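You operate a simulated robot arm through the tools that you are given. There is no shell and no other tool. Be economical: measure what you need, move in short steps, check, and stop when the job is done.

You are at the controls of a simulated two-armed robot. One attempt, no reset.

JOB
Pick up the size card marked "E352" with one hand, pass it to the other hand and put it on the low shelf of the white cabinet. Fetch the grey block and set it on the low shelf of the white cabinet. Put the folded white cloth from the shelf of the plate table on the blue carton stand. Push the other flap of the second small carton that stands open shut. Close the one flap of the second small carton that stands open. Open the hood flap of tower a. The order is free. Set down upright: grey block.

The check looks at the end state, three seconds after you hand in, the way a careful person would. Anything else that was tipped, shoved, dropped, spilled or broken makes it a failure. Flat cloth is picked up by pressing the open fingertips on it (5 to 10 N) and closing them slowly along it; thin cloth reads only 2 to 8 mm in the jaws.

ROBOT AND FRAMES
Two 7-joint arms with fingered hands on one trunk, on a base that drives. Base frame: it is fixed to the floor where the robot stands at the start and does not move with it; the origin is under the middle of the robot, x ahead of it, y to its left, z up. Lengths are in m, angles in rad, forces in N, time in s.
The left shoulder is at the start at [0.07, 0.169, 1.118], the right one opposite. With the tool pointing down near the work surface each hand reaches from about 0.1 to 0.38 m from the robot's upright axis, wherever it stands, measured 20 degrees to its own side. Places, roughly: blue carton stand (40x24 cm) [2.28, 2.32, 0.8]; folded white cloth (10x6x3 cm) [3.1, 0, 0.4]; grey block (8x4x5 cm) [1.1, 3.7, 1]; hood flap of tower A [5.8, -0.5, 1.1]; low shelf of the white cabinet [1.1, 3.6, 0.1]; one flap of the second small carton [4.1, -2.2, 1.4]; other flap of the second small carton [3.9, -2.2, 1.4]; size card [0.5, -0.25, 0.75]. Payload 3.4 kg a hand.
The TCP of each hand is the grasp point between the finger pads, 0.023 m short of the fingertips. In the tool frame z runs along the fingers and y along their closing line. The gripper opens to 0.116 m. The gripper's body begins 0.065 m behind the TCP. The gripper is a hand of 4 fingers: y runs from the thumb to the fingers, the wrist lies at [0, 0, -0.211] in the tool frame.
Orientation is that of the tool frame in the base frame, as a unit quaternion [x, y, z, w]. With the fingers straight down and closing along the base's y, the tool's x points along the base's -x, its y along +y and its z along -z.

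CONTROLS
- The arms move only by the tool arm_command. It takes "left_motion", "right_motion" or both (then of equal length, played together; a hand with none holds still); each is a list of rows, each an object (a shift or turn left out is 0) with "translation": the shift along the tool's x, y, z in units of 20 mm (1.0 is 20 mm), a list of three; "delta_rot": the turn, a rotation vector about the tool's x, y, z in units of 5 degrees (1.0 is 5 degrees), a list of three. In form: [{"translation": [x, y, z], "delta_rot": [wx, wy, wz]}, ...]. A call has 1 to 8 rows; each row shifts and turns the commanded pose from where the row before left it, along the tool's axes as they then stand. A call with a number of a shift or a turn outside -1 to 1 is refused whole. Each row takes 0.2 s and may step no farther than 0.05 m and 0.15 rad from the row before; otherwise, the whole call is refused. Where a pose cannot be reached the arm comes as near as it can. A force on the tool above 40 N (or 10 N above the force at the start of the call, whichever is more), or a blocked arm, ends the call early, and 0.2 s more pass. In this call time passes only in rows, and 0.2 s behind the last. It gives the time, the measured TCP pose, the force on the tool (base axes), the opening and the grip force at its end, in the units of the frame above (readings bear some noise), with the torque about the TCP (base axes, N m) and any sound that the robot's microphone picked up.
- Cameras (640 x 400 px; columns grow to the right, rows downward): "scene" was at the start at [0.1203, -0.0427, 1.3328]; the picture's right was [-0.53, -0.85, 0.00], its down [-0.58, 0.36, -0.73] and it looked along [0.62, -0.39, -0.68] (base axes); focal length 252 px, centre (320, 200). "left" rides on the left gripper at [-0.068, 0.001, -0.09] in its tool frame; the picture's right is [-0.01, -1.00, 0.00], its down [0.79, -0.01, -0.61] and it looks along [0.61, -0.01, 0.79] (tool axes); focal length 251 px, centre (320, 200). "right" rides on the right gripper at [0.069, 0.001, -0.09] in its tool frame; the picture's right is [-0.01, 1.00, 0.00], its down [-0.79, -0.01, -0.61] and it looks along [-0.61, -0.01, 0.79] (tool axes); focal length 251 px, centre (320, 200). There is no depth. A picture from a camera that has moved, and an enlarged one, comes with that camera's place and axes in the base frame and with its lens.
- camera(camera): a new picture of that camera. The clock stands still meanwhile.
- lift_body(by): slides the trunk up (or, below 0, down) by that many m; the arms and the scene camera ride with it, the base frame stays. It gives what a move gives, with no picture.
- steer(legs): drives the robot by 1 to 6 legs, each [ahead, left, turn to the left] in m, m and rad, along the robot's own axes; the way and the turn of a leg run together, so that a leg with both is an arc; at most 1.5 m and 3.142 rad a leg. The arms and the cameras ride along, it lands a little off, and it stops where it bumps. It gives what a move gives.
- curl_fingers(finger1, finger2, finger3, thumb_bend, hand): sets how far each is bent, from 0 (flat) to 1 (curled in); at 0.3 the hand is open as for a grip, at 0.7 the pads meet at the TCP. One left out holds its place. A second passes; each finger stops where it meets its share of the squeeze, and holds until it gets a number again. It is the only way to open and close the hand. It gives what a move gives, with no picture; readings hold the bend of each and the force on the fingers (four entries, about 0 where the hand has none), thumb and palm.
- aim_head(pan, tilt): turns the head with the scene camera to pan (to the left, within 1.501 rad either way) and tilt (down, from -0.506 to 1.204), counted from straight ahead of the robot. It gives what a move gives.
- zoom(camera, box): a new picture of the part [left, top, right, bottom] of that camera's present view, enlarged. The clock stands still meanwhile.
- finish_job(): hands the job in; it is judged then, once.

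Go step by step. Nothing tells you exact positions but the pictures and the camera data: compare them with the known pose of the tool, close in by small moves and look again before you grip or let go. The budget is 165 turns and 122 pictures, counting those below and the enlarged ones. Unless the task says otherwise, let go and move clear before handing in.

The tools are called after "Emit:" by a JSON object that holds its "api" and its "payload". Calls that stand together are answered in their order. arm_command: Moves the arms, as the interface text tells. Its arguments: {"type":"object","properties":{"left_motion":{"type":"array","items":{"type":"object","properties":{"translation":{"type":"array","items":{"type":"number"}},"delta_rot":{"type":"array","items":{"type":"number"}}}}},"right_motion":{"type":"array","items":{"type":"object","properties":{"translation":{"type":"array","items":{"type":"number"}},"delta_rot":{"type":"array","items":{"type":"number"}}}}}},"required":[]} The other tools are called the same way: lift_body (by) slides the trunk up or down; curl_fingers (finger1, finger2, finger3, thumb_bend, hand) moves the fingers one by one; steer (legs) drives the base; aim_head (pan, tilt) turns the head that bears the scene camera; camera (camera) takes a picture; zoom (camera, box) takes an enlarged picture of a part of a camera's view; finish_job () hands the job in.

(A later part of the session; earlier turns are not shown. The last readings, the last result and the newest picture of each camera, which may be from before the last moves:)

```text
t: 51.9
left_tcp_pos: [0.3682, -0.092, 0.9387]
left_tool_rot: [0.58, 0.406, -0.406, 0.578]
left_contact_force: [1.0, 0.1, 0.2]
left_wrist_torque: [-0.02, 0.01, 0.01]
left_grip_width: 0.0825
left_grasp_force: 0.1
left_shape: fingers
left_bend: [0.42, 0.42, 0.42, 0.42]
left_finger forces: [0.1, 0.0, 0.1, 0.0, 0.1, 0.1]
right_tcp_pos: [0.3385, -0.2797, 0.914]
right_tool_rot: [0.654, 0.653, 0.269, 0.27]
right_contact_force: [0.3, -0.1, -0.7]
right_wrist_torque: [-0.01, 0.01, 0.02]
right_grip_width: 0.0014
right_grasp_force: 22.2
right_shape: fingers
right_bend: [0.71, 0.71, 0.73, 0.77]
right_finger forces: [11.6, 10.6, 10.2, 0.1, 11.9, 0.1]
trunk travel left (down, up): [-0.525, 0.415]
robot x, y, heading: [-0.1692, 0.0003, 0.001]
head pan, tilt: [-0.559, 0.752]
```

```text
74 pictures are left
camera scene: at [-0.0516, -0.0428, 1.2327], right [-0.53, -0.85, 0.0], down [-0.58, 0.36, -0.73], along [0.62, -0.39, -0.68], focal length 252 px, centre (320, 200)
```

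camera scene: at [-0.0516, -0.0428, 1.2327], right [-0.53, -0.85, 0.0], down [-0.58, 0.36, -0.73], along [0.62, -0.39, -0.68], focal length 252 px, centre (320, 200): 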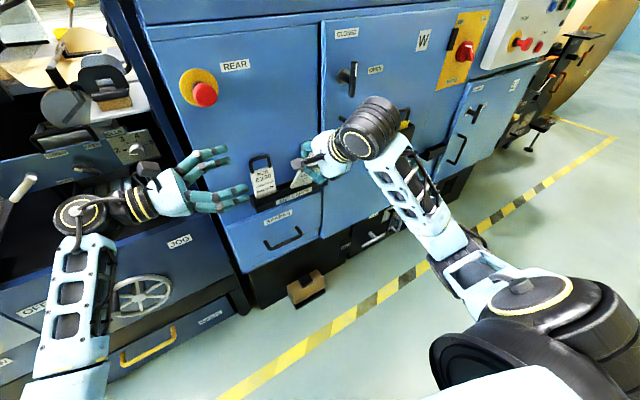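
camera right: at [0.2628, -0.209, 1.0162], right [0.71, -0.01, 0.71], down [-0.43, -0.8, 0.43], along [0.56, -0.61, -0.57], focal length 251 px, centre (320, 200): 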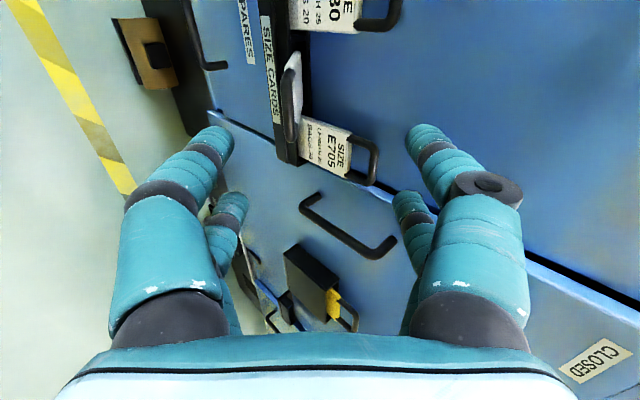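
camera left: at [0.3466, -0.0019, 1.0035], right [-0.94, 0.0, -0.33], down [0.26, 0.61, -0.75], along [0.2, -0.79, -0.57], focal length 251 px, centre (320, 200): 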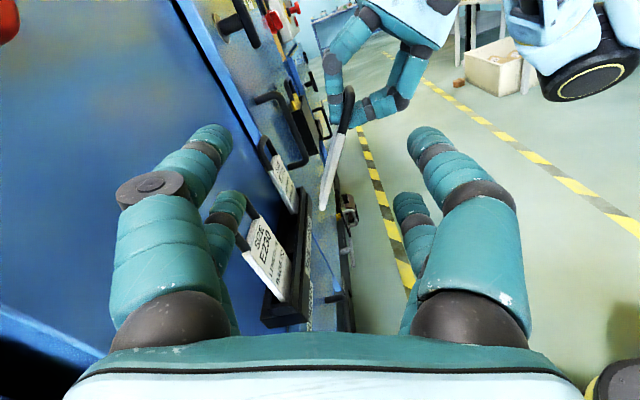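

The left wrist roll is limited to about 20°, so I'll match it from the other side: steepen the right hand's pitch by 25° and bring the card up beside the left hand.

Emit:
{"api": "arm_command", "payload": {"right_motion": [{"translation": [0, 0.36, -0.82]}, {"translation": [0, 0.5, -0.6]}, {"translation": [0.5, 0.5, -0.6]}, {"translation": [0.6, 0, 0], "delta_rot": [1, 0, 0]}, {"translation": [0.6, 0, 0], "delta_rot": [1, 0, 0]}, {"translation": [0.6, 0, 0], "delta_rot": [1, 0, 0]}, {"translation": [0.6, 0, 0], "delta_rot": [1, 0, 0]}, {"translation": [0.6, 0, 0], "delta_rot": [1, 0, 0]}]}}

Emit:
{"api": "camera", "payload": {"camera": "left"}}

```text
t: 53.7
left_tcp_pos: [0.3688, -0.0915, 0.9378]
left_tool_rot: [0.579, 0.406, -0.407, 0.578]
left_contact_force: [0.0, 1.2, -0.4]
left_wrist_torque: [-0.02, -0.01, -0.02]
left_grip_width: 0.0826
left_grasp_force: 0.1
left_shape: fingers
left_bend: [0.42, 0.42, 0.42, 0.42]
left_finger forces: [0.0, 0.1, 0.0, 0.0, 0.1, 0.0]
right_tcp_pos: [0.3288, -0.2093, 0.9627]
right_tool_rot: [0.697, 0.697, 0.12, 0.12]
right_contact_force: [-0.6, -0.7, -1.2]
right_wrist_torque: [-0.05, 0.01, 0.0]
right_grip_width: 0.0007
right_grasp_force: 21.4
right_shape: fingers
right_bend: [0.71, 0.71, 0.73, 0.78]
right_finger forces: [11.4, 11.2, 10.0, 0.0, 11.2, 0.0]
trunk travel left (down, up): [-0.525, 0.415]
robot x, y, heading: [-0.1763, 0.0007, -0.002]
head pan, tilt: [-0.559, 0.752]
```

```text
73 pictures are left
camera left: at [0.3468, -0.0015, 1.0033], right [-0.94, 0.0, -0.33], down [0.26, 0.61, -0.75], along [0.2, -0.79, -0.57], focal length 251 px, centre (320, 200)
```

left: 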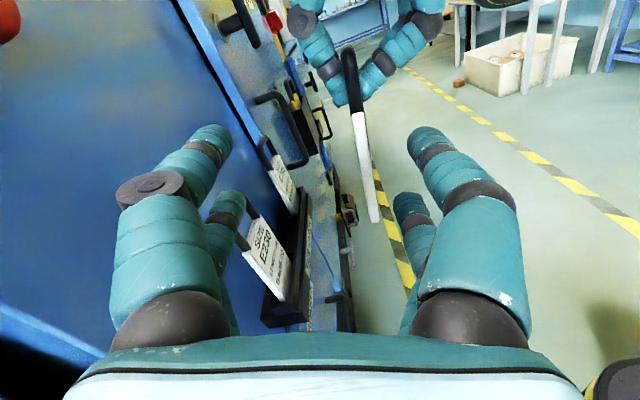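

The card hangs edge-on to the left hand, so I'll align it to the centre line and bring it partly in.

Emit:
{"api": "arm_command", "payload": {"right_motion": [{"translation": [0, 1, -0.6]}, {"translation": [0, 1, -0.6]}, {"translation": [0.9, 0, 0]}, {"translation": [0.9, 0, 0]}, {"translation": [0.9, 0, 0]}]}}

Emit:
{"api": "camera", "payload": {"camera": "left"}}

```text
t: 54.9
left_tcp_pos: [0.3684, -0.0919, 0.9383]
left_tool_rot: [0.579, 0.406, -0.407, 0.578]
left_contact_force: [-0.1, -0.2, -0.2]
left_wrist_torque: [0.05, 0.04, -0.02]
left_grip_width: 0.0829
left_grasp_force: 0.0
left_shape: fingers
left_bend: [0.42, 0.42, 0.42, 0.42]
left_finger forces: [0.1, 0.1, 0.0, 0.0, 0.0, 0.1]
right_tcp_pos: [0.3588, -0.1548, 0.998]
right_tool_rot: [0.696, 0.697, 0.121, 0.122]
right_contact_force: [0.2, 0.1, -0.6]
right_wrist_torque: [-0.03, 0.01, 0.01]
right_grip_width: 0.0003
right_grasp_force: 22.1
right_shape: fingers
right_bend: [0.71, 0.71, 0.73, 0.78]
right_finger forces: [11.4, 11.2, 10.0, 0.0, 11.2, 0.1]
trunk travel left (down, up): [-0.525, 0.415]
robot x, y, heading: [-0.1735, -0.0, -0.004]
head pan, tilt: [-0.559, 0.752]
```

```text
72 pictures are left
camera left: at [0.3467, -0.0014, 1.0035], right [-0.94, 0.0, -0.33], down [0.26, 0.61, -0.75], along [0.2, -0.79, -0.57], focal length 251 px, centre (320, 200)
```

left: 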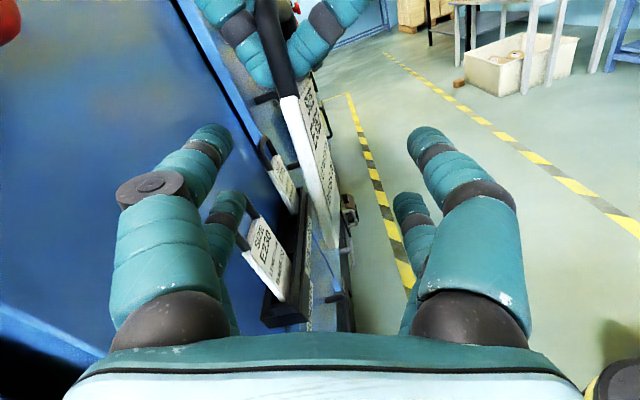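

Emit:
{"api": "arm_command", "payload": {"right_motion": [{"translation": [0.8, 0, 0]}, {"translation": [0.8, 0, 0]}, {"translation": [0.65, 0, 0]}]}}

Emit:
{"api": "camera", "payload": {"camera": "left"}}

```text
t: 55.7
left_tcp_pos: [0.3691, -0.092, 0.939]
left_tool_rot: [0.58, 0.405, -0.407, 0.578]
left_contact_force: [0.3, -0.3, 0.8]
left_wrist_torque: [0.04, 0.0, -0.05]
left_grip_width: 0.0826
left_grasp_force: 0.1
left_shape: fingers
left_bend: [0.42, 0.42, 0.42, 0.42]
left_finger forces: [0.1, 0.0, 0.1, 0.0, 0.0, 0.0]
right_tcp_pos: [0.3575, -0.1099, 1.0004]
right_tool_rot: [0.697, 0.697, 0.121, 0.12]
right_contact_force: [0.5, 0.8, 0.4]
right_wrist_torque: [0.02, -0.01, -0.01]
right_grip_width: 0.0006
right_grasp_force: 21.6
right_shape: fingers
right_bend: [0.71, 0.71, 0.73, 0.78]
right_finger forces: [11.5, 11.1, 10.1, 0.0, 11.2, 0.0]
trunk travel left (down, up): [-0.525, 0.415]
robot x, y, heading: [-0.1706, 0.0004, -0.002]
head pan, tilt: [-0.559, 0.752]
```

```text
71 pictures are left
camera left: at [0.3467, -0.0014, 1.0035], right [-0.94, 0.0, -0.33], down [0.26, 0.61, -0.75], along [0.2, -0.79, -0.57], focal length 251 px, centre (320, 200)
```

left: 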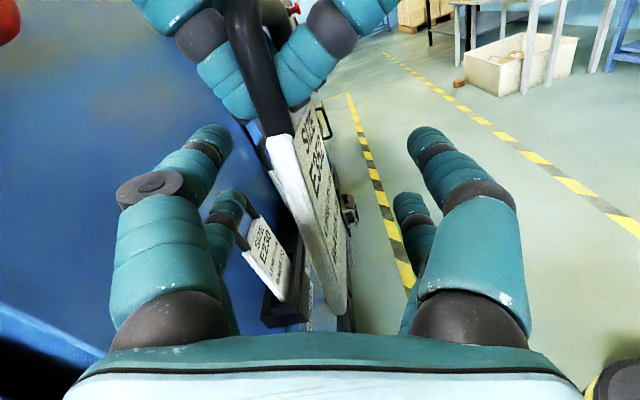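

The card is between the left fingers. Closing the left hand.

Emit:
{"api": "curl_fingers", "payload": {"hand": "left", "finger1": 0.6, "finger2": 0.6, "finger3": 0.6, "thumb_bend": 0.6}}

Emit:
{"api": "curl_fingers", "payload": {"hand": "left", "finger1": 0.8, "finger2": 0.8, "finger3": 0.8, "thumb_bend": 0.8}}

Emit:
{"api": "camera", "payload": {"camera": "left"}}

```text
t: 56.7
left_tcp_pos: [0.3675, -0.0913, 0.938]
left_tool_rot: [0.58, 0.406, -0.406, 0.578]
left_contact_force: [0.4, -0.1, -1.0]
left_wrist_torque: [-0.02, -0.01, 0.04]
left_grip_width: 0.0296
left_grasp_force: 0.0
left_shape: fingers
left_bend: [0.6, 0.6, 0.6, 0.6]
left_finger forces: [0.0, 0.0, 0.0, 0.0, 0.0, 0.1]
right_tcp_pos: [0.3572, -0.1096, 1.0]
right_tool_rot: [0.697, 0.696, 0.122, 0.121]
right_contact_force: [-0.7, -0.9, -0.1]
right_wrist_torque: [0.01, 0.01, 0.04]
right_grip_width: 0.0004
right_grasp_force: 21.2
right_shape: fingers
right_bend: [0.71, 0.71, 0.73, 0.78]
right_finger forces: [11.5, 11.1, 10.2, 0.0, 11.2, 0.0]
trunk travel left (down, up): [-0.525, 0.415]
robot x, y, heading: [-0.1725, 0.0023, -0.004]
head pan, tilt: [-0.559, 0.752]
```

```text
t: 57.7
left_tcp_pos: [0.3686, -0.0924, 0.9383]
left_tool_rot: [0.579, 0.406, -0.406, 0.579]
left_contact_force: [2.1, -2.7, 0.2]
left_wrist_torque: [-0.04, 0.16, 0.05]
left_grip_width: 0.0063
left_grasp_force: 14.2
left_shape: fingers
left_bend: [0.64, 0.72, 0.7, 0.75]
left_finger forces: [9.2, 7.1, 7.8, 0.0, 5.8, 0.0]
right_tcp_pos: [0.3574, -0.1088, 0.9993]
right_tool_rot: [0.696, 0.697, 0.121, 0.121]
right_contact_force: [-1.8, 3.3, -0.8]
right_wrist_torque: [0.16, 0.05, 0.02]
right_grip_width: 0.0003
right_grasp_force: 21.8
right_shape: fingers
right_bend: [0.71, 0.71, 0.73, 0.78]
right_finger forces: [10.3, 10.4, 11.1, 0.0, 11.1, 0.1]
trunk travel left (down, up): [-0.525, 0.415]
robot x, y, heading: [-0.1679, 0.0016, -0.002]
head pan, tilt: [-0.559, 0.752]
```

```text
70 pictures are left
camera left: at [0.3466, -0.0019, 1.0035], right [-0.94, 0.0, -0.33], down [0.26, 0.61, -0.75], along [0.2, -0.79, -0.57], focal length 251 px, centre (320, 200)
```

left: 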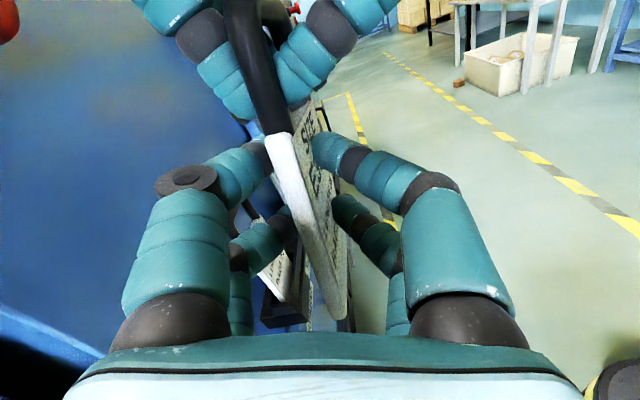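

The left hand has the card (6 mm, 14 N). I'll release with the right hand and back it away along its tool axis.

Emit:
{"api": "curl_fingers", "payload": {"hand": "right", "finger1": 0.42, "finger2": 0.42, "finger3": 0.42, "thumb_bend": 0.42}}

Emit:
{"api": "arm_command", "payload": {"right_motion": [{"translation": [0, 0, -1]}, {"translation": [0, 0, -1]}, {"translation": [0, 0, -1]}, {"translation": [0, 0, -1]}, {"translation": [-0.8, 0, -0.8]}, {"translation": [-1, 0, 0]}, {"translation": [-1, 0, 0]}, {"translation": [-1, 0, 0]}]}}

Emit:
{"api": "camera", "payload": {"camera": "left"}}

```text
t: 58.7
left_tcp_pos: [0.3684, -0.0922, 0.9381]
left_tool_rot: [0.58, 0.406, -0.406, 0.578]
left_contact_force: [-0.3, 0.3, -0.4]
left_wrist_torque: [-0.01, -0.02, -0.03]
left_grip_width: 0.006
left_grasp_force: 14.9
left_shape: fingers
left_bend: [0.64, 0.72, 0.7, 0.75]
left_finger forces: [7.2, 7.9, 6.9, 0.0, 8.2, 0.0]
right_tcp_pos: [0.357, -0.1101, 0.9982]
right_tool_rot: [0.696, 0.697, 0.122, 0.121]
right_contact_force: [0.4, 0.8, 0.5]
right_wrist_torque: [-0.02, 0.01, 0.02]
right_grip_width: 0.0814
right_grasp_force: 0.2
right_shape: fingers
right_bend: [0.42, 0.42, 0.42, 0.42]
right_finger forces: [0.0, 0.0, 0.0, 0.0, 0.1, 0.1]
trunk travel left (down, up): [-0.525, 0.415]
robot x, y, heading: [-0.1683, 0.0025, -0.003]
head pan, tilt: [-0.559, 0.752]
```

```text
t: 60.5
left_tcp_pos: [0.3685, -0.0919, 0.9398]
left_tool_rot: [0.579, 0.406, -0.406, 0.579]
left_contact_force: [0.0, -0.5, 0.1]
left_wrist_torque: [0.0, 0.01, -0.02]
left_grip_width: 0.0055
left_grasp_force: 14.4
left_shape: fingers
left_bend: [0.64, 0.72, 0.7, 0.75]
left_finger forces: [7.1, 7.9, 7.0, 0.0, 8.1, 0.1]
right_tcp_pos: [0.325, -0.1852, 1.0895]
right_tool_rot: [0.695, 0.698, 0.122, 0.121]
right_contact_force: [0.0, -1.0, 0.0]
right_wrist_torque: [-0.01, -0.03, 0.04]
right_grip_width: 0.0814
right_grasp_force: 0.0
right_shape: fingers
right_bend: [0.42, 0.42, 0.42, 0.42]
right_finger forces: [0.1, 0.0, 0.0, 0.0, 0.0, 0.0]
trunk travel left (down, up): [-0.525, 0.415]
robot x, y, heading: [-0.1716, 0.0017, -0.003]
head pan, tilt: [-0.559, 0.752]
```

```text
69 pictures are left
camera left: at [0.3465, -0.0024, 1.0036], right [-0.94, 0.0, -0.33], down [0.26, 0.61, -0.75], along [0.2, -0.79, -0.57], focal length 251 px, centre (320, 200)
```

left: 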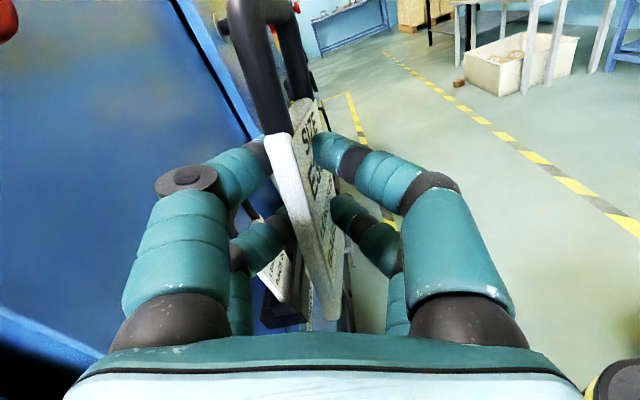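

The hand-over is done. Next I'll back away from the machine and look toward the white cabinet on the left.

Emit:
{"api": "aim_head", "payload": {"pan": 1.4, "tilt": 0.3}}

Emit:
{"api": "camera", "payload": {"camera": "scene"}}

```text
t: 62.5
left_tcp_pos: [0.368, -0.0916, 0.9392]
left_tool_rot: [0.579, 0.406, -0.406, 0.578]
left_contact_force: [0.4, -0.6, -0.4]
left_wrist_torque: [0.01, 0.01, 0.02]
left_grip_width: 0.006
left_grasp_force: 14.8
left_shape: fingers
left_bend: [0.64, 0.72, 0.7, 0.75]
left_finger forces: [7.1, 7.8, 6.9, 0.0, 8.1, 0.0]
right_tcp_pos: [0.3255, -0.1849, 1.0889]
right_tool_rot: [0.696, 0.697, 0.121, 0.121]
right_contact_force: [1.2, -0.5, -0.3]
right_wrist_torque: [-0.05, 0.01, -0.03]
right_grip_width: 0.0815
right_grasp_force: 0.0
right_shape: fingers
right_bend: [0.42, 0.42, 0.42, 0.42]
right_finger forces: [0.0, 0.0, 0.0, 0.0, 0.1, 0.0]
trunk travel left (down, up): [-0.525, 0.415]
robot x, y, heading: [-0.171, -0.0044, -0.007]
head pan, tilt: [1.4, 0.3]
```

```text
68 pictures are left
camera scene: at [-0.1055, 0.0932, 1.2733], right [0.98, -0.17, 0.0], down [-0.05, -0.29, -0.96], along [0.16, 0.94, -0.3], focal length 252 px, centre (320, 200)
```

scene: 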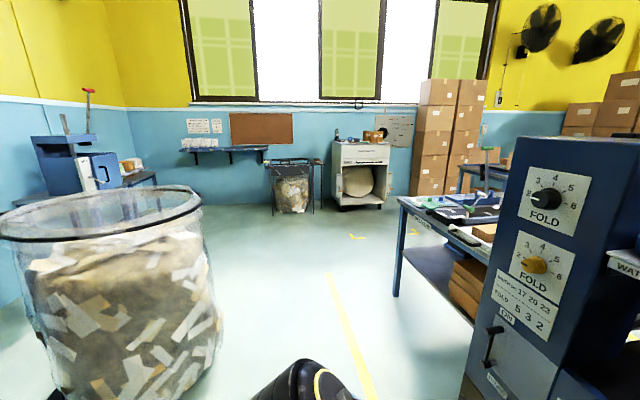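

The white cabinet is ahead at about [1.1, 3.6]. There's a clear corridor between the waste bin and the table. I'll back off, turn left and drive through it.

Emit:
{"api": "steer", "payload": {"legs": [[-0.22, 0, 0], [0, 0, 1.57], [0.5, -0.5, 0], [1.4, 0, 0]]}}

Emit:
{"api": "aim_head", "payload": {"pan": -0.7, "tilt": 0.45}}

Emit:
{"api": "camera", "payload": {"camera": "scene"}}

```text
t: 78.1
left_tcp_pos: [0.1813, 2.4519, 0.9384]
left_tool_rot: [0.117, 0.698, 0.126, 0.695]
left_contact_force: [-1.2, -0.8, -0.4]
left_wrist_torque: [0.02, 0.0, -0.04]
left_grip_width: 0.0056
left_grasp_force: 14.5
left_shape: fingers
left_bend: [0.64, 0.72, 0.7, 0.75]
left_finger forces: [6.9, 7.5, 6.8, 0.0, 7.7, 0.1]
right_tcp_pos: [0.2744, 2.4113, 1.089]
right_tool_rot: [-0.008, 0.985, 0.172, -0.001]
right_contact_force: [-0.6, -0.4, -1.2]
right_wrist_torque: [-0.02, -0.03, -0.03]
right_grip_width: 0.0818
right_grasp_force: 0.1
right_shape: fingers
right_bend: [0.42, 0.42, 0.42, 0.42]
right_finger forces: [0.0, 0.1, 0.0, 0.0, 0.1, 0.1]
trunk travel left (down, up): [-0.525, 0.415]
robot x, y, heading: [0.0994, 1.9139, 1.586]
head pan, tilt: [1.4, 0.3]
```

```text
t: 80.1
left_tcp_pos: [0.182, 2.4523, 0.9386]
left_tool_rot: [0.118, 0.698, 0.127, 0.695]
left_contact_force: [0.4, -0.9, -0.1]
left_wrist_torque: [0.01, 0.0, 0.02]
left_grip_width: 0.0054
left_grasp_force: 14.3
left_shape: fingers
left_bend: [0.64, 0.72, 0.7, 0.75]
left_finger forces: [6.9, 7.5, 6.7, 0.1, 7.7, 0.1]
right_tcp_pos: [0.2747, 2.4103, 1.0897]
right_tool_rot: [-0.008, 0.985, 0.172, -0.002]
right_contact_force: [-0.2, -1.1, 0.5]
right_wrist_torque: [0.02, -0.02, 0.01]
right_grip_width: 0.0814
right_grasp_force: 0.2
right_shape: fingers
right_bend: [0.42, 0.42, 0.42, 0.42]
right_finger forces: [0.0, 0.1, 0.0, 0.0, 0.0, 0.1]
trunk travel left (down, up): [-0.525, 0.415]
robot x, y, heading: [0.0969, 1.9106, 1.586]
head pan, tilt: [-0.7, 0.45]
```

```text
67 pictures are left
camera scene: at [0.1558, 2.0337, 1.2594], right [0.77, -0.63, 0.0], down [-0.28, -0.34, -0.9], along [0.57, 0.7, -0.44], focal length 252 px, centre (320, 200)
```

scene: 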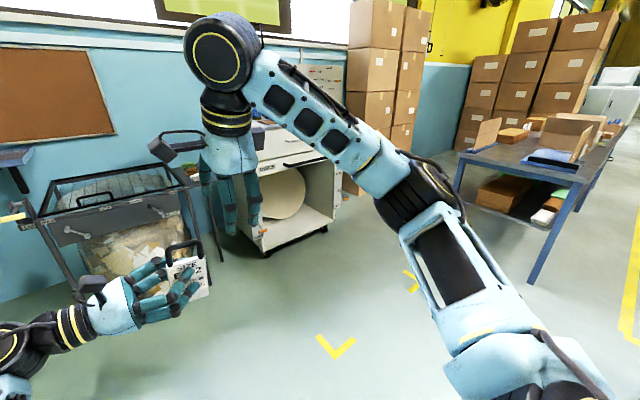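

The cabinet's open lower compartment fronts at y≈3.55, x≈0.85–1.45, but my right arm blocks part of the view. I'll drive in front of it, while bringing the left hand to point forward with the card flat.

Emit:
{"api": "steer", "payload": {"legs": [[0.75, -1.05, -0.015]]}}

Emit:
{"api": "arm_command", "payload": {"left_motion": [{"translation": [0, 0, -1]}, {"translation": [0, 0, -1]}, {"translation": [0, 0, -1]}, {"translation": [0, 0, -1]}, {"translation": [0, 0, -1]}, {"translation": [0, 0, -1]}, {"translation": [0, 0, -1]}, {"translation": [0, 0, -1]}], "right_motion": [{"translation": [-1, 0, 0]}, {"translation": [-1, 0, 0]}, {"translation": [-1, 0, 0]}, {"translation": [-1, 0, 0]}, {"translation": [-1, 0, 0]}, {"translation": [-1, 0, 0]}, {"translation": [-1, 0, 0]}, {"translation": [-1, 0, 0]}]}}

Emit:
{"api": "arm_command", "payload": {"left_motion": [{"delta_rot": [-0.418, 0.996, 0.418]}, {"delta_rot": [-0.418, 0.996, 0.418]}, {"delta_rot": [-0.418, 0.996, 0.418]}, {"delta_rot": [-0.418, 0.996, 0.418]}, {"delta_rot": [-0.418, 0.996, 0.418]}, {"delta_rot": [-0.418, 0.996, 0.418]}, {"delta_rot": [-0.418, 0.996, 0.418]}, {"delta_rot": [-0.418, 0.996, 0.418]}]}}

Emit:
{"api": "arm_command", "payload": {"left_motion": [{"delta_rot": [-0.418, 0.996, 0.418]}, {"delta_rot": [-0.418, 0.996, 0.418]}, {"delta_rot": [-0.418, 0.996, 0.418]}, {"delta_rot": [-0.418, 0.996, 0.418]}, {"delta_rot": [-0.418, 0.996, 0.418]}, {"delta_rot": [-0.418, 0.996, 0.418]}, {"delta_rot": [-0.418, 0.996, 0.418]}, {"delta_rot": [-0.418, 0.996, 0.418]}]}}

Emit:
{"api": "aim_head", "payload": {"pan": 0, "tilt": 0.6}}

Emit:
{"api": "camera", "payload": {"camera": "scene"}}

```text
t: 86.6
left_tcp_pos: [1.2321, 3.2154, 0.9382]
left_tool_rot: [0.116, 0.698, 0.127, 0.695]
left_contact_force: [0.2, 0.1, -1.2]
left_wrist_torque: [0.0, -0.03, -0.01]
left_grip_width: 0.0055
left_grasp_force: 14.2
left_shape: fingers
left_bend: [0.64, 0.72, 0.71, 0.75]
left_finger forces: [6.8, 7.5, 6.7, 0.1, 7.7, 0.1]
right_tcp_pos: [1.325, 3.1723, 1.0901]
right_tool_rot: [-0.008, 0.985, 0.172, -0.001]
right_contact_force: [-0.5, -0.1, 1.0]
right_wrist_torque: [0.01, 0.01, -0.02]
right_grip_width: 0.0816
right_grasp_force: 0.0
right_shape: fingers
right_bend: [0.42, 0.42, 0.42, 0.42]
right_finger forces: [0.1, 0.1, 0.0, 0.0, 0.1, 0.0]
trunk travel left (down, up): [-0.525, 0.415]
robot x, y, heading: [1.1518, 2.6754, 1.585]
head pan, tilt: [-0.7, 0.45]
```

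```text
t: 88.4
left_tcp_pos: [1.0708, 3.2131, 0.939]
left_tool_rot: [0.117, 0.698, 0.127, 0.695]
left_contact_force: [-0.2, 0.9, -1.2]
left_wrist_torque: [0.02, 0.02, -0.02]
left_grip_width: 0.0054
left_grasp_force: 14.4
left_shape: fingers
left_bend: [0.64, 0.72, 0.71, 0.75]
left_finger forces: [6.9, 7.9, 6.9, 0.1, 8.3, 0.0]
right_tcp_pos: [1.4846, 3.1761, 1.0885]
right_tool_rot: [-0.008, 0.985, 0.173, -0.001]
right_contact_force: [0.3, 0.0, 0.2]
right_wrist_torque: [0.0, -0.01, 0.01]
right_grip_width: 0.0814
right_grasp_force: 0.0
right_shape: fingers
right_bend: [0.42, 0.42, 0.42, 0.42]
right_finger forces: [0.0, 0.0, 0.0, 0.0, 0.1, 0.0]
trunk travel left (down, up): [-0.525, 0.415]
robot x, y, heading: [1.1515, 2.6765, 1.586]
head pan, tilt: [-0.7, 0.45]
```

```text
t: 90.2
left_tcp_pos: [1.0712, 3.2125, 0.9394]
left_tool_rot: [0.066, 0.842, 0.355, 0.401]
left_contact_force: [-0.2, -0.5, -0.6]
left_wrist_torque: [-0.01, -0.03, 0.03]
left_grip_width: 0.0051
left_grasp_force: 15.4
left_shape: fingers
left_bend: [0.64, 0.72, 0.71, 0.75]
left_finger forces: [6.9, 8.1, 6.8, 0.0, 8.6, 0.0]
right_tcp_pos: [1.4843, 3.175, 1.0904]
right_tool_rot: [-0.008, 0.985, 0.173, -0.001]
right_contact_force: [0.1, 0.2, 0.3]
right_wrist_torque: [0.01, 0.01, 0.0]
right_grip_width: 0.0816
right_grasp_force: 0.0
right_shape: fingers
right_bend: [0.42, 0.42, 0.42, 0.42]
right_finger forces: [0.1, 0.1, 0.1, 0.0, 0.0, 0.0]
trunk travel left (down, up): [-0.525, 0.415]
robot x, y, heading: [1.1497, 2.6756, 1.586]
head pan, tilt: [-0.7, 0.45]
```

```text
t: 92.0
left_tcp_pos: [1.0725, 3.2121, 0.9397]
left_tool_rot: [0.002, 0.85, 0.525, 0.042]
left_contact_force: [-0.2, 0.8, -0.9]
left_wrist_torque: [-0.02, 0.0, 0.01]
left_grip_width: 0.0049
left_grasp_force: 14.9
left_shape: fingers
left_bend: [0.64, 0.72, 0.71, 0.75]
left_finger forces: [7.0, 8.1, 6.8, 0.0, 8.7, 0.1]
right_tcp_pos: [1.4849, 3.1774, 1.0887]
right_tool_rot: [-0.008, 0.985, 0.171, -0.002]
right_contact_force: [-1.3, -0.5, 0.5]
right_wrist_torque: [-0.03, -0.01, -0.04]
right_grip_width: 0.0815
right_grasp_force: 0.0
right_shape: fingers
right_bend: [0.42, 0.42, 0.42, 0.42]
right_finger forces: [0.1, 0.0, 0.0, 0.1, 0.0, 0.0]
trunk travel left (down, up): [-0.525, 0.415]
robot x, y, heading: [1.1467, 2.6705, 1.588]
head pan, tilt: [-0.7, 0.45]
```

```text
t: 93.0
left_tcp_pos: [1.0722, 3.212, 0.9395]
left_tool_rot: [0.002, 0.85, 0.526, 0.043]
left_contact_force: [0.4, -0.1, 0.2]
left_wrist_torque: [-0.03, -0.01, 0.03]
left_grip_width: 0.0047
left_grasp_force: 15.2
left_shape: fingers
left_bend: [0.64, 0.72, 0.71, 0.75]
left_finger forces: [7.0, 8.1, 6.7, 0.1, 8.6, 0.1]
right_tcp_pos: [1.4842, 3.1761, 1.0907]
right_tool_rot: [-0.008, 0.985, 0.171, -0.001]
right_contact_force: [-0.6, -0.9, -0.1]
right_wrist_torque: [0.0, 0.0, 0.02]
right_grip_width: 0.0813
right_grasp_force: 0.1
right_shape: fingers
right_bend: [0.42, 0.42, 0.42, 0.42]
right_finger forces: [0.0, 0.0, 0.0, 0.1, 0.0, 0.0]
trunk travel left (down, up): [-0.525, 0.415]
robot x, y, heading: [1.1464, 2.6743, 1.586]
head pan, tilt: [0.0, 0.6]
```

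```text
66 pictures are left
camera scene: at [1.1465, 2.8133, 1.2458], right [1.0, 0.01, 0.0], down [0.01, -0.56, -0.83], along [-0.01, 0.82, -0.56], focal length 252 px, centre (320, 200)
```

scene: 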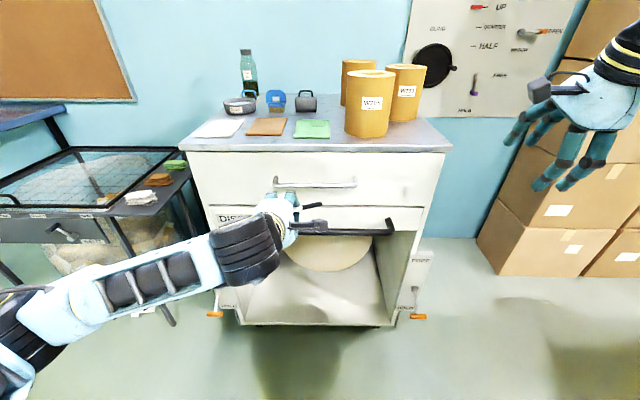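

The shelf floor's front edge is at about y≈3.47, z≈0.1. I'll lower the trunk and the left hand in front of the compartment, then look.

Emit:
{"api": "lift_body", "payload": {"by": -0.52}}

Emit:
{"api": "arm_command", "payload": {"left_motion": [{"translation": [0, -0.96, 0.48]}, {"translation": [0, -0.96, 0.48]}, {"translation": [0, -0.96, 0.48]}, {"translation": [0, -0.96, 0.48]}, {"translation": [0, -0.96, 0.48]}, {"translation": [0, -0.96, 0.48]}, {"translation": [0, -0.96, 0.48]}, {"translation": [0, -0.96, 0.48]}]}}

Emit:
{"api": "camera", "payload": {"camera": "left"}}

Emit:
{"api": "camera", "payload": {"camera": "scene"}}

```text
refused: -0.52 is not a number from -0.4 to 0.4
```

```text
t: 94.8
left_tcp_pos: [1.0848, 3.2126, 0.7674]
left_tool_rot: [0.002, 0.851, 0.524, 0.044]
left_contact_force: [0.4, -0.5, 0.0]
left_wrist_torque: [0.0, -0.02, 0.02]
left_grip_width: 0.0049
left_grasp_force: 15.1
left_shape: fingers
left_bend: [0.64, 0.72, 0.71, 0.75]
left_finger forces: [7.0, 8.1, 6.8, 0.0, 8.6, 0.0]
right_tcp_pos: [1.4852, 3.1759, 1.0896]
right_tool_rot: [-0.008, 0.985, 0.172, -0.001]
right_contact_force: [-0.3, 0.4, -0.8]
right_wrist_torque: [0.0, 0.0, 0.0]
right_grip_width: 0.0812
right_grasp_force: 0.1
right_shape: fingers
right_bend: [0.42, 0.42, 0.42, 0.42]
right_finger forces: [0.0, 0.0, 0.1, 0.0, 0.0, 0.0]
trunk travel left (down, up): [-0.525, 0.415]
robot x, y, heading: [1.15, 2.6748, 1.589]
head pan, tilt: [0.0, 0.6]
```

```text
65 pictures are left
camera left: at [1.1467, 3.1298, 0.8123], right [0.05, -0.45, -0.89], down [-0.84, -0.51, 0.21], along [-0.54, 0.74, -0.4], focal length 251 px, centre (320, 200)
```

left: 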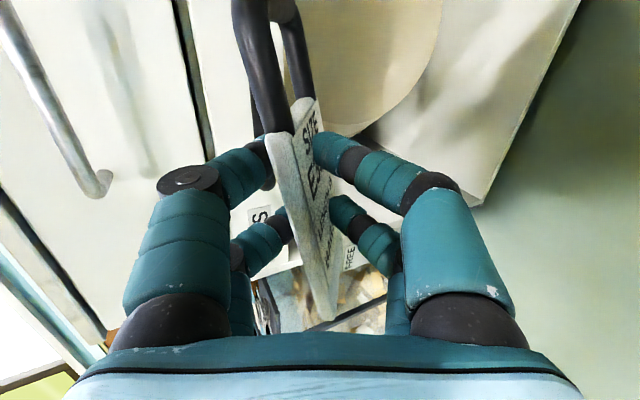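

```text
64 pictures are left
camera scene: at [1.1471, 2.8135, 1.2458], right [1.0, 0.01, 0.0], down [0.01, -0.57, -0.82], along [-0.01, 0.82, -0.57], focal length 252 px, centre (320, 200)
```

scene: 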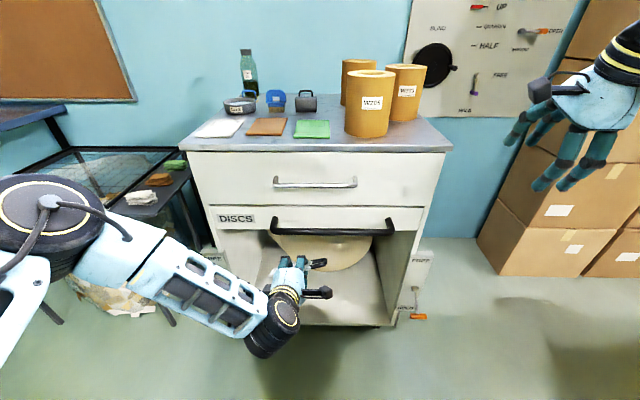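

Emit:
{"api": "lift_body", "payload": {"by": -0.4}}

Emit:
{"api": "lift_body", "payload": {"by": -0.11}}

Emit:
{"api": "camera", "payload": {"camera": "scene"}}

```text
t: 98.7
left_tcp_pos: [1.0839, 3.212, 0.3664]
left_tool_rot: [0.003, 0.85, 0.524, 0.044]
left_contact_force: [-0.1, -0.1, 0.6]
left_wrist_torque: [0.0, -0.01, 0.03]
left_grip_width: 0.0049
left_grasp_force: 15.8
left_shape: fingers
left_bend: [0.64, 0.72, 0.71, 0.75]
left_finger forces: [7.0, 8.1, 6.8, 0.0, 8.6, 0.1]
right_tcp_pos: [1.4839, 3.176, 0.6898]
right_tool_rot: [-0.008, 0.985, 0.173, -0.001]
right_contact_force: [-0.2, -0.1, 0.2]
right_wrist_torque: [0.02, -0.04, 0.01]
right_grip_width: 0.0813
right_grasp_force: 0.2
right_shape: fingers
right_bend: [0.42, 0.42, 0.42, 0.42]
right_finger forces: [0.1, 0.0, 0.0, 0.0, 0.0, 0.0]
trunk travel left (down, up): [-0.125, 0.815]
robot x, y, heading: [1.149, 2.6762, 1.585]
head pan, tilt: [0.0, 0.6]
```

```text
t: 100.1
left_tcp_pos: [1.0841, 3.2134, 0.2566]
left_tool_rot: [0.002, 0.851, 0.524, 0.044]
left_contact_force: [-0.6, 0.0, 0.2]
left_wrist_torque: [0.0, 0.0, -0.01]
left_grip_width: 0.0049
left_grasp_force: 14.9
left_shape: fingers
left_bend: [0.64, 0.72, 0.71, 0.75]
left_finger forces: [7.0, 8.1, 6.7, 0.0, 8.6, 0.0]
right_tcp_pos: [1.4844, 3.1759, 0.5794]
right_tool_rot: [-0.008, 0.985, 0.172, -0.002]
right_contact_force: [-0.3, 0.4, -0.2]
right_wrist_torque: [-0.01, 0.03, 0.01]
right_grip_width: 0.0813
right_grasp_force: 0.0
right_shape: fingers
right_bend: [0.42, 0.42, 0.42, 0.42]
right_finger forces: [0.0, 0.0, 0.1, 0.1, 0.0, 0.0]
trunk travel left (down, up): [-0.015, 0.925]
robot x, y, heading: [1.1517, 2.6705, 1.581]
head pan, tilt: [0.0, 0.6]
```

```text
63 pictures are left
camera scene: at [1.1464, 2.8131, 0.7359], right [1.0, 0.01, 0.0], down [0.01, -0.56, -0.82], along [-0.01, 0.82, -0.57], focal length 252 px, centre (320, 200)
```

scene: 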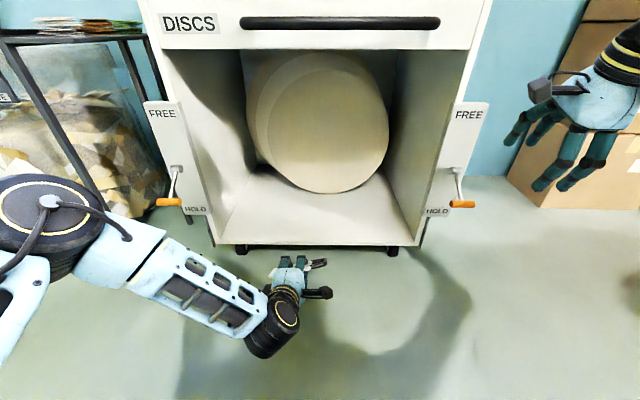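

The compartment is clear in front of the disc (shelf x 0.79–1.50, y 3.45–3.8). I'll drive 0.15 m closer and reach in.

Emit:
{"api": "steer", "payload": {"legs": [[0.15, 0, 0]]}}

Emit:
{"api": "arm_command", "payload": {"left_motion": [{"translation": [0, 0.16, 0.98]}, {"translation": [0, 0.16, 0.98]}, {"translation": [0, 0.16, 0.98]}, {"translation": [0, 0.16, 0.98]}, {"translation": [0, 0.16, 0.98]}, {"translation": [0, 0.16, 0.98]}, {"translation": [0, 0.16, 0.98]}, {"translation": [0, 0.16, 0.98]}]}}

Emit:
{"api": "camera", "payload": {"camera": "scene"}}

```text
t: 101.5
left_tcp_pos: [1.0828, 3.3607, 0.2564]
left_tool_rot: [0.003, 0.85, 0.524, 0.044]
left_contact_force: [0.1, -0.3, -0.2]
left_wrist_torque: [-0.02, 0.0, 0.01]
left_grip_width: 0.0051
left_grasp_force: 15.2
left_shape: fingers
left_bend: [0.64, 0.72, 0.71, 0.75]
left_finger forces: [6.9, 8.1, 6.8, 0.0, 8.6, 0.0]
right_tcp_pos: [1.4822, 3.3246, 0.5794]
right_tool_rot: [-0.008, 0.985, 0.172, -0.001]
right_contact_force: [-0.2, -0.3, -0.2]
right_wrist_torque: [0.04, 0.03, -0.02]
right_grip_width: 0.0816
right_grasp_force: 0.1
right_shape: fingers
right_bend: [0.42, 0.42, 0.42, 0.42]
right_finger forces: [0.0, 0.0, 0.0, 0.0, 0.0, 0.1]
trunk travel left (down, up): [-0.015, 0.925]
robot x, y, heading: [1.1417, 2.821, 1.584]
head pan, tilt: [0.0, 0.6]
```

```text
t: 103.3
left_tcp_pos: [1.0964, 3.513, 0.2099]
left_tool_rot: [0.002, 0.85, 0.525, 0.043]
left_contact_force: [-0.8, -0.9, -0.8]
left_wrist_torque: [-0.02, -0.01, -0.03]
left_grip_width: 0.005
left_grasp_force: 14.9
left_shape: fingers
left_bend: [0.64, 0.72, 0.71, 0.75]
left_finger forces: [6.9, 8.1, 6.8, 0.0, 8.6, 0.0]
right_tcp_pos: [1.4842, 3.3242, 0.5801]
right_tool_rot: [-0.008, 0.985, 0.173, -0.001]
right_contact_force: [-0.5, -0.1, 0.5]
right_wrist_torque: [-0.01, -0.03, -0.02]
right_grip_width: 0.0813
right_grasp_force: 0.1
right_shape: fingers
right_bend: [0.42, 0.42, 0.42, 0.42]
right_finger forces: [0.0, 0.1, 0.1, 0.1, 0.0, 0.0]
trunk travel left (down, up): [-0.015, 0.925]
robot x, y, heading: [1.1462, 2.8216, 1.584]
head pan, tilt: [0.0, 0.6]
```

```text
62 pictures are left
camera scene: at [1.1447, 2.9622, 0.7358], right [1.0, 0.01, 0.0], down [0.01, -0.57, -0.82], along [-0.01, 0.82, -0.57], focal length 252 px, centre (320, 200)
```

scene: 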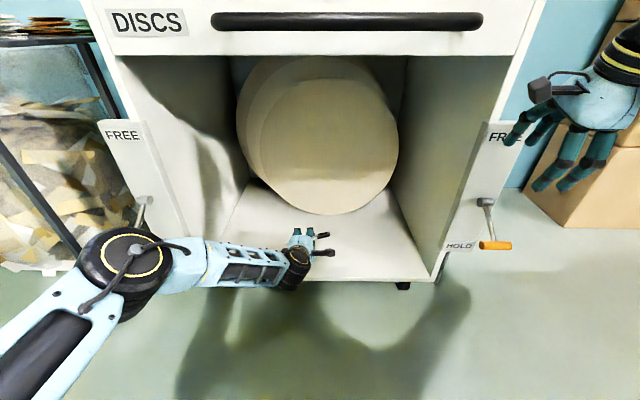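

I'll go a bit deeper and lower until the card's edge touches the shelf.

Emit:
{"api": "arm_command", "payload": {"left_motion": [{"translation": [0, 0.45, 0.9]}, {"translation": [0, 0.45, 0.9]}, {"translation": [0, 0.2, 0.7]}, {"translation": [0, -0.8, 0.4]}, {"translation": [0, -0.8, 0.4]}]}}

Emit:
{"api": "arm_command", "payload": {"left_motion": [{"translation": [0, -0.3, 0.15]}, {"translation": [0, -0.3, 0.15]}, {"translation": [0, -0.3, 0.15]}]}}

Emit:
{"api": "camera", "payload": {"camera": "left"}}

```text
t: 104.5
left_tcp_pos: [1.0995, 3.5668, 0.1723]
left_tool_rot: [0.003, 0.851, 0.524, 0.043]
left_contact_force: [-0.6, -0.7, 0.2]
left_wrist_torque: [-0.02, 0.06, 0.02]
left_grip_width: 0.0051
left_grasp_force: 15.7
left_shape: fingers
left_bend: [0.64, 0.72, 0.71, 0.75]
left_finger forces: [6.9, 8.6, 6.6, 0.0, 8.6, 0.1]
right_tcp_pos: [1.4833, 3.3242, 0.5791]
right_tool_rot: [-0.008, 0.985, 0.173, -0.002]
right_contact_force: [0.1, 0.0, 0.1]
right_wrist_torque: [0.02, 0.05, 0.03]
right_grip_width: 0.0817
right_grasp_force: 0.1
right_shape: fingers
right_bend: [0.42, 0.42, 0.42, 0.42]
right_finger forces: [0.0, 0.0, 0.1, 0.1, 0.0, 0.0]
trunk travel left (down, up): [-0.015, 0.925]
robot x, y, heading: [1.1457, 2.8211, 1.587]
head pan, tilt: [0.0, 0.6]
```

```text
t: 105.1
left_tcp_pos: [1.1011, 3.57, 0.1708]
left_tool_rot: [0.004, 0.846, 0.531, 0.041]
left_contact_force: [1.5, -4.9, 27.9]
left_wrist_torque: [-1.18, 0.47, 0.13]
left_grip_width: 0.0047
left_grasp_force: 31.7
left_shape: fingers
left_bend: [0.64, 0.72, 0.69, 0.76]
left_finger forces: [7.2, 10.5, 38.1, 0.0, 7.6, 0.1]
left hand out of reach, approached as far as the arm can: row 3
right_tcp_pos: [1.4836, 3.3219, 0.5817]
right_tool_rot: [-0.008, 0.985, 0.174, -0.002]
right_contact_force: [0.4, 0.2, -0.7]
right_wrist_torque: [-0.02, -0.01, -0.01]
right_grip_width: 0.0813
right_grasp_force: 0.0
right_shape: fingers
right_bend: [0.42, 0.42, 0.42, 0.42]
right_finger forces: [0.0, 0.1, 0.0, 0.1, 0.0, 0.1]
trunk travel left (down, up): [-0.015, 0.925]
robot x, y, heading: [1.1461, 2.8257, 1.584]
head pan, tilt: [0.0, 0.6]
stopped in row 3 (left hand): the force on the tool passed its limit at 46 N (the readings are from after the stop); the commanded pose is now the measured one
```

```text
61 pictures are left
camera left: at [1.163, 3.4864, 0.2139], right [0.05, -0.44, -0.9], down [-0.84, -0.51, 0.2], along [-0.55, 0.74, -0.39], focal length 251 px, centre (320, 200)
```

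left: 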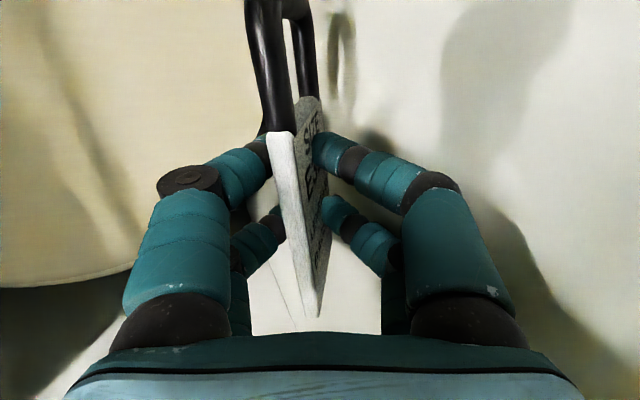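

The lower fingers touch the shelf. I'll raise slightly, open the upper fingers first and the lower ones a little, then slide out.

Emit:
{"api": "arm_command", "payload": {"left_motion": [{"translation": [0, 0.3, -0.15]}, {"translation": [0, 0.3, -0.15]}]}}

Emit:
{"api": "curl_fingers", "payload": {"hand": "left", "finger1": 0.5, "finger2": 0.5, "finger3": 0.62, "thumb_bend": 0.62}}

Emit:
{"api": "camera", "payload": {"camera": "left"}}

```text
t: 105.7
left_tcp_pos: [1.0995, 3.5689, 0.1751]
left_tool_rot: [0.004, 0.85, 0.525, 0.043]
left_contact_force: [0.1, -0.4, -1.6]
left_wrist_torque: [-0.02, 0.02, -0.01]
left_grip_width: 0.0046
left_grasp_force: 14.9
left_shape: fingers
left_bend: [0.64, 0.72, 0.71, 0.76]
left_finger forces: [7.2, 7.8, 6.6, 0.0, 8.7, 0.1]
right_tcp_pos: [1.4832, 3.324, 0.5798]
right_tool_rot: [-0.008, 0.985, 0.172, -0.001]
right_contact_force: [0.0, 0.1, 0.4]
right_wrist_torque: [-0.03, -0.01, 0.02]
right_grip_width: 0.0816
right_grasp_force: 0.1
right_shape: fingers
right_bend: [0.42, 0.42, 0.42, 0.42]
right_finger forces: [0.0, 0.1, 0.0, 0.0, 0.1, 0.0]
trunk travel left (down, up): [-0.015, 0.925]
robot x, y, heading: [1.1467, 2.8182, 1.579]
head pan, tilt: [0.0, 0.6]
```

```text
t: 106.7
left_tcp_pos: [1.099, 3.5689, 0.177]
left_tool_rot: [0.002, 0.849, 0.527, 0.043]
left_contact_force: [-0.5, 0.3, -0.1]
left_wrist_torque: [-0.01, -0.05, -0.01]
left_grip_width: 0.0401
left_grasp_force: 0.2
left_shape: fingers
left_bend: [0.5, 0.5, 0.62, 0.62]
left_finger forces: [0.1, 0.0, 0.3, 0.0, 0.1, 0.1]
right_tcp_pos: [1.4829, 3.3246, 0.5795]
right_tool_rot: [-0.008, 0.985, 0.172, -0.001]
right_contact_force: [0.4, -0.4, -0.3]
right_wrist_torque: [0.02, 0.02, 0.03]
right_grip_width: 0.0815
right_grasp_force: 0.0
right_shape: fingers
right_bend: [0.42, 0.42, 0.42, 0.42]
right_finger forces: [0.0, 0.0, 0.0, 0.1, 0.0, 0.1]
trunk travel left (down, up): [-0.015, 0.925]
robot x, y, heading: [1.1466, 2.8211, 1.585]
head pan, tilt: [0.0, 0.6]
```

```text
60 pictures are left
camera left: at [1.162, 3.4853, 0.2215], right [0.05, -0.45, -0.89], down [-0.84, -0.51, 0.21], along [-0.54, 0.74, -0.4], focal length 251 px, centre (320, 200)
```

left: 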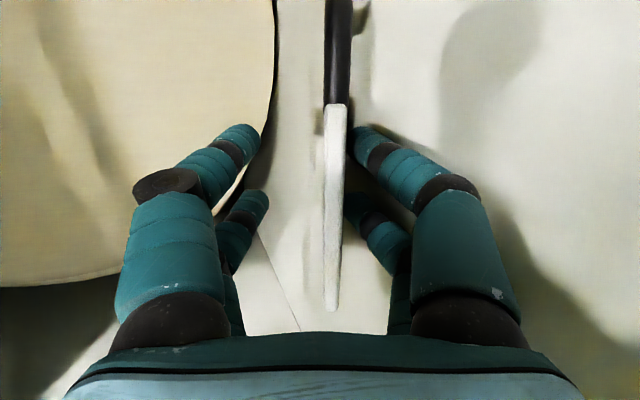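

Emit:
{"api": "arm_command", "payload": {"left_motion": [{"translation": [0, 0, -0.6]}, {"translation": [0, 0, -0.6]}, {"translation": [0, 0, -0.6]}, {"translation": [0, 0, -0.6]}]}}

Emit:
{"api": "camera", "payload": {"camera": "left"}}

```text
t: 107.7
left_tcp_pos: [1.095, 3.5273, 0.1987]
left_tool_rot: [0.003, 0.849, 0.527, 0.042]
left_contact_force: [-0.1, 0.8, 0.4]
left_wrist_torque: [0.02, 0.0, 0.01]
left_grip_width: 0.0405
left_grasp_force: 0.0
left_shape: fingers
left_bend: [0.5, 0.5, 0.62, 0.62]
left_finger forces: [0.0, 0.1, 0.0, 0.1, 0.0, 0.0]
right_tcp_pos: [1.4835, 3.3248, 0.58]
right_tool_rot: [-0.008, 0.985, 0.172, -0.001]
right_contact_force: [0.3, 0.4, -0.2]
right_wrist_torque: [0.01, 0.04, 0.0]
right_grip_width: 0.0814
right_grasp_force: 0.1
right_shape: fingers
right_bend: [0.42, 0.42, 0.42, 0.42]
right_finger forces: [0.0, 0.1, 0.0, 0.0, 0.1, 0.1]
trunk travel left (down, up): [-0.015, 0.925]
robot x, y, heading: [1.1479, 2.8211, 1.584]
head pan, tilt: [0.0, 0.6]
```

```text
59 pictures are left
camera left: at [1.1581, 3.4431, 0.2431], right [0.05, -0.45, -0.89], down [-0.84, -0.51, 0.21], along [-0.54, 0.74, -0.4], focal length 251 px, centre (320, 200)
```

left: 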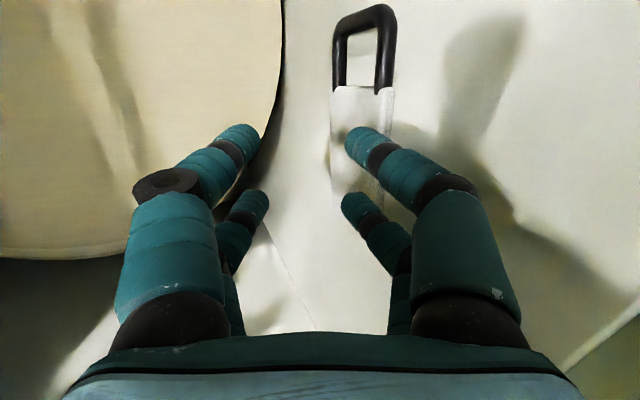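

The card lies flat on the low shelf. I'll withdraw the left hand, back up and rise to look at the cabinet top.

Emit:
{"api": "arm_command", "payload": {"left_motion": [{"translation": [0, 0, -1]}, {"translation": [0, 0, -1]}, {"translation": [0, 0, -1]}, {"translation": [0, 0, -1]}, {"translation": [0, 0, -1]}, {"translation": [0, 0, -1]}, {"translation": [0, 0, -1]}, {"translation": [0, 0, -1]}]}}

Emit:
{"api": "steer", "payload": {"legs": [[-0.2, 0, 0]]}}

Emit:
{"api": "camera", "payload": {"camera": "scene"}}

Emit:
{"api": "lift_body", "payload": {"by": 0.4}}

Emit:
{"api": "lift_body", "payload": {"by": 0.3}}

Emit:
{"api": "zoom", "payload": {"camera": "scene", "box": [170, 40, 470, 230]}}

```text
t: 109.5
left_tcp_pos: [1.0853, 3.3818, 0.2681]
left_tool_rot: [0.004, 0.849, 0.526, 0.042]
left_contact_force: [-0.3, -0.4, -0.7]
left_wrist_torque: [-0.01, -0.02, 0.02]
left_grip_width: 0.0406
left_grasp_force: 0.0
left_shape: fingers
left_bend: [0.5, 0.5, 0.62, 0.62]
left_finger forces: [0.1, 0.1, 0.0, 0.0, 0.0, 0.0]
right_tcp_pos: [1.4832, 3.3249, 0.579]
right_tool_rot: [-0.007, 0.985, 0.171, -0.001]
right_contact_force: [0.5, -0.1, -0.4]
right_wrist_torque: [-0.03, -0.02, 0.01]
right_grip_width: 0.0813
right_grasp_force: 0.1
right_shape: fingers
right_bend: [0.42, 0.42, 0.42, 0.42]
right_finger forces: [0.1, 0.1, 0.1, 0.0, 0.0, 0.1]
trunk travel left (down, up): [-0.015, 0.925]
robot x, y, heading: [1.1478, 2.8242, 1.586]
head pan, tilt: [0.0, 0.6]
```

```text
t: 111.1
left_tcp_pos: [1.0884, 3.1845, 0.2689]
left_tool_rot: [0.004, 0.849, 0.526, 0.043]
left_contact_force: [0.1, 1.2, 0.2]
left_wrist_torque: [-0.01, -0.04, -0.01]
left_grip_width: 0.0404
left_grasp_force: 0.2
left_shape: fingers
left_bend: [0.5, 0.5, 0.62, 0.62]
left_finger forces: [0.0, 0.1, 0.0, 0.0, 0.0, 0.0]
right_tcp_pos: [1.4871, 3.125, 0.5793]
right_tool_rot: [-0.007, 0.985, 0.173, -0.001]
right_contact_force: [-0.2, 0.6, -0.5]
right_wrist_torque: [-0.01, 0.0, 0.03]
right_grip_width: 0.0818
right_grasp_force: 0.1
right_shape: fingers
right_bend: [0.42, 0.42, 0.42, 0.42]
right_finger forces: [0.0, 0.1, 0.0, 0.0, 0.0, 0.0]
trunk travel left (down, up): [-0.015, 0.925]
robot x, y, heading: [1.1476, 2.6231, 1.58]
head pan, tilt: [0.0, 0.6]
```

```text
58 pictures are left
camera scene: at [1.1472, 2.7632, 0.7358], right [1.0, 0.01, 0.0], down [0.01, -0.57, -0.82], along [-0.01, 0.82, -0.57], focal length 252 px, centre (320, 200)
```

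scene: 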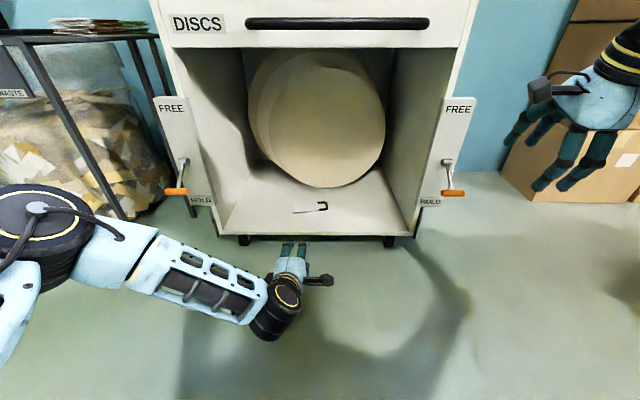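

```text
t: 114.9
left_tcp_pos: [1.0878, 3.1836, 0.6669]
left_tool_rot: [0.005, 0.849, 0.526, 0.044]
left_contact_force: [0.5, 0.4, 0.5]
left_wrist_torque: [0.0, 0.03, -0.01]
left_grip_width: 0.0403
left_grasp_force: 0.1
left_shape: fingers
left_bend: [0.5, 0.5, 0.62, 0.62]
left_finger forces: [0.1, 0.0, 0.0, 0.0, 0.1, 0.0]
right_tcp_pos: [1.4871, 3.1249, 0.979]
right_tool_rot: [-0.007, 0.985, 0.172, -0.002]
right_contact_force: [-0.1, 1.5, -0.3]
right_wrist_torque: [0.0, 0.02, -0.01]
right_grip_width: 0.0813
right_grasp_force: 0.0
right_shape: fingers
right_bend: [0.42, 0.42, 0.42, 0.42]
right_finger forces: [0.0, 0.1, 0.0, 0.0, 0.0, 0.0]
trunk travel left (down, up): [-0.415, 0.525]
robot x, y, heading: [1.1454, 2.6215, 1.582]
head pan, tilt: [0.0, 0.6]
```

```text
t: 117.9
left_tcp_pos: [1.0882, 3.1835, 0.9678]
left_tool_rot: [0.004, 0.849, 0.526, 0.044]
left_contact_force: [-0.5, -0.1, 0.2]
left_wrist_torque: [-0.02, -0.02, -0.02]
left_grip_width: 0.0404
left_grasp_force: 0.0
left_shape: fingers
left_bend: [0.5, 0.5, 0.62, 0.62]
left_finger forces: [0.1, 0.0, 0.0, 0.0, 0.0, 0.0]
right_tcp_pos: [1.4866, 3.1254, 1.2792]
right_tool_rot: [-0.006, 0.985, 0.172, -0.002]
right_contact_force: [-0.3, -1.4, -0.1]
right_wrist_torque: [0.01, -0.01, 0.02]
right_grip_width: 0.0816
right_grasp_force: 0.0
right_shape: fingers
right_bend: [0.42, 0.42, 0.42, 0.42]
right_finger forces: [0.0, 0.0, 0.0, 0.1, 0.0, 0.0]
trunk travel left (down, up): [-0.715, 0.225]
robot x, y, heading: [1.1493, 2.6249, 1.581]
head pan, tilt: [0.0, 0.6]
```

```text
2.11 times, centred on (320, 135) of scene
camera zoom: at [1.1472, 2.7634, 1.4358], right [1.0, 0.01, 0.0], down [0.01, -0.57, -0.82], along [-0.01, 0.82, -0.57], focal length 530 px, centre (320, 337)
```

zoom: 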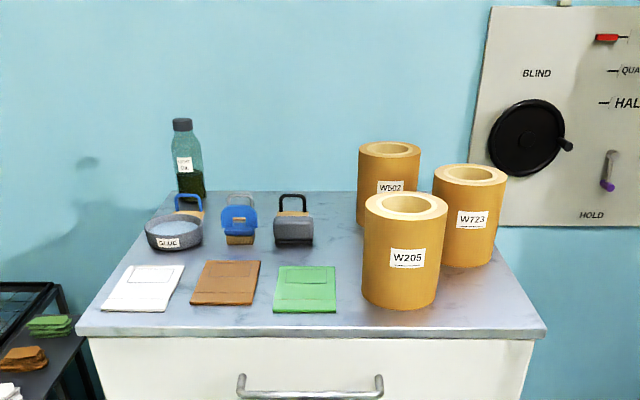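

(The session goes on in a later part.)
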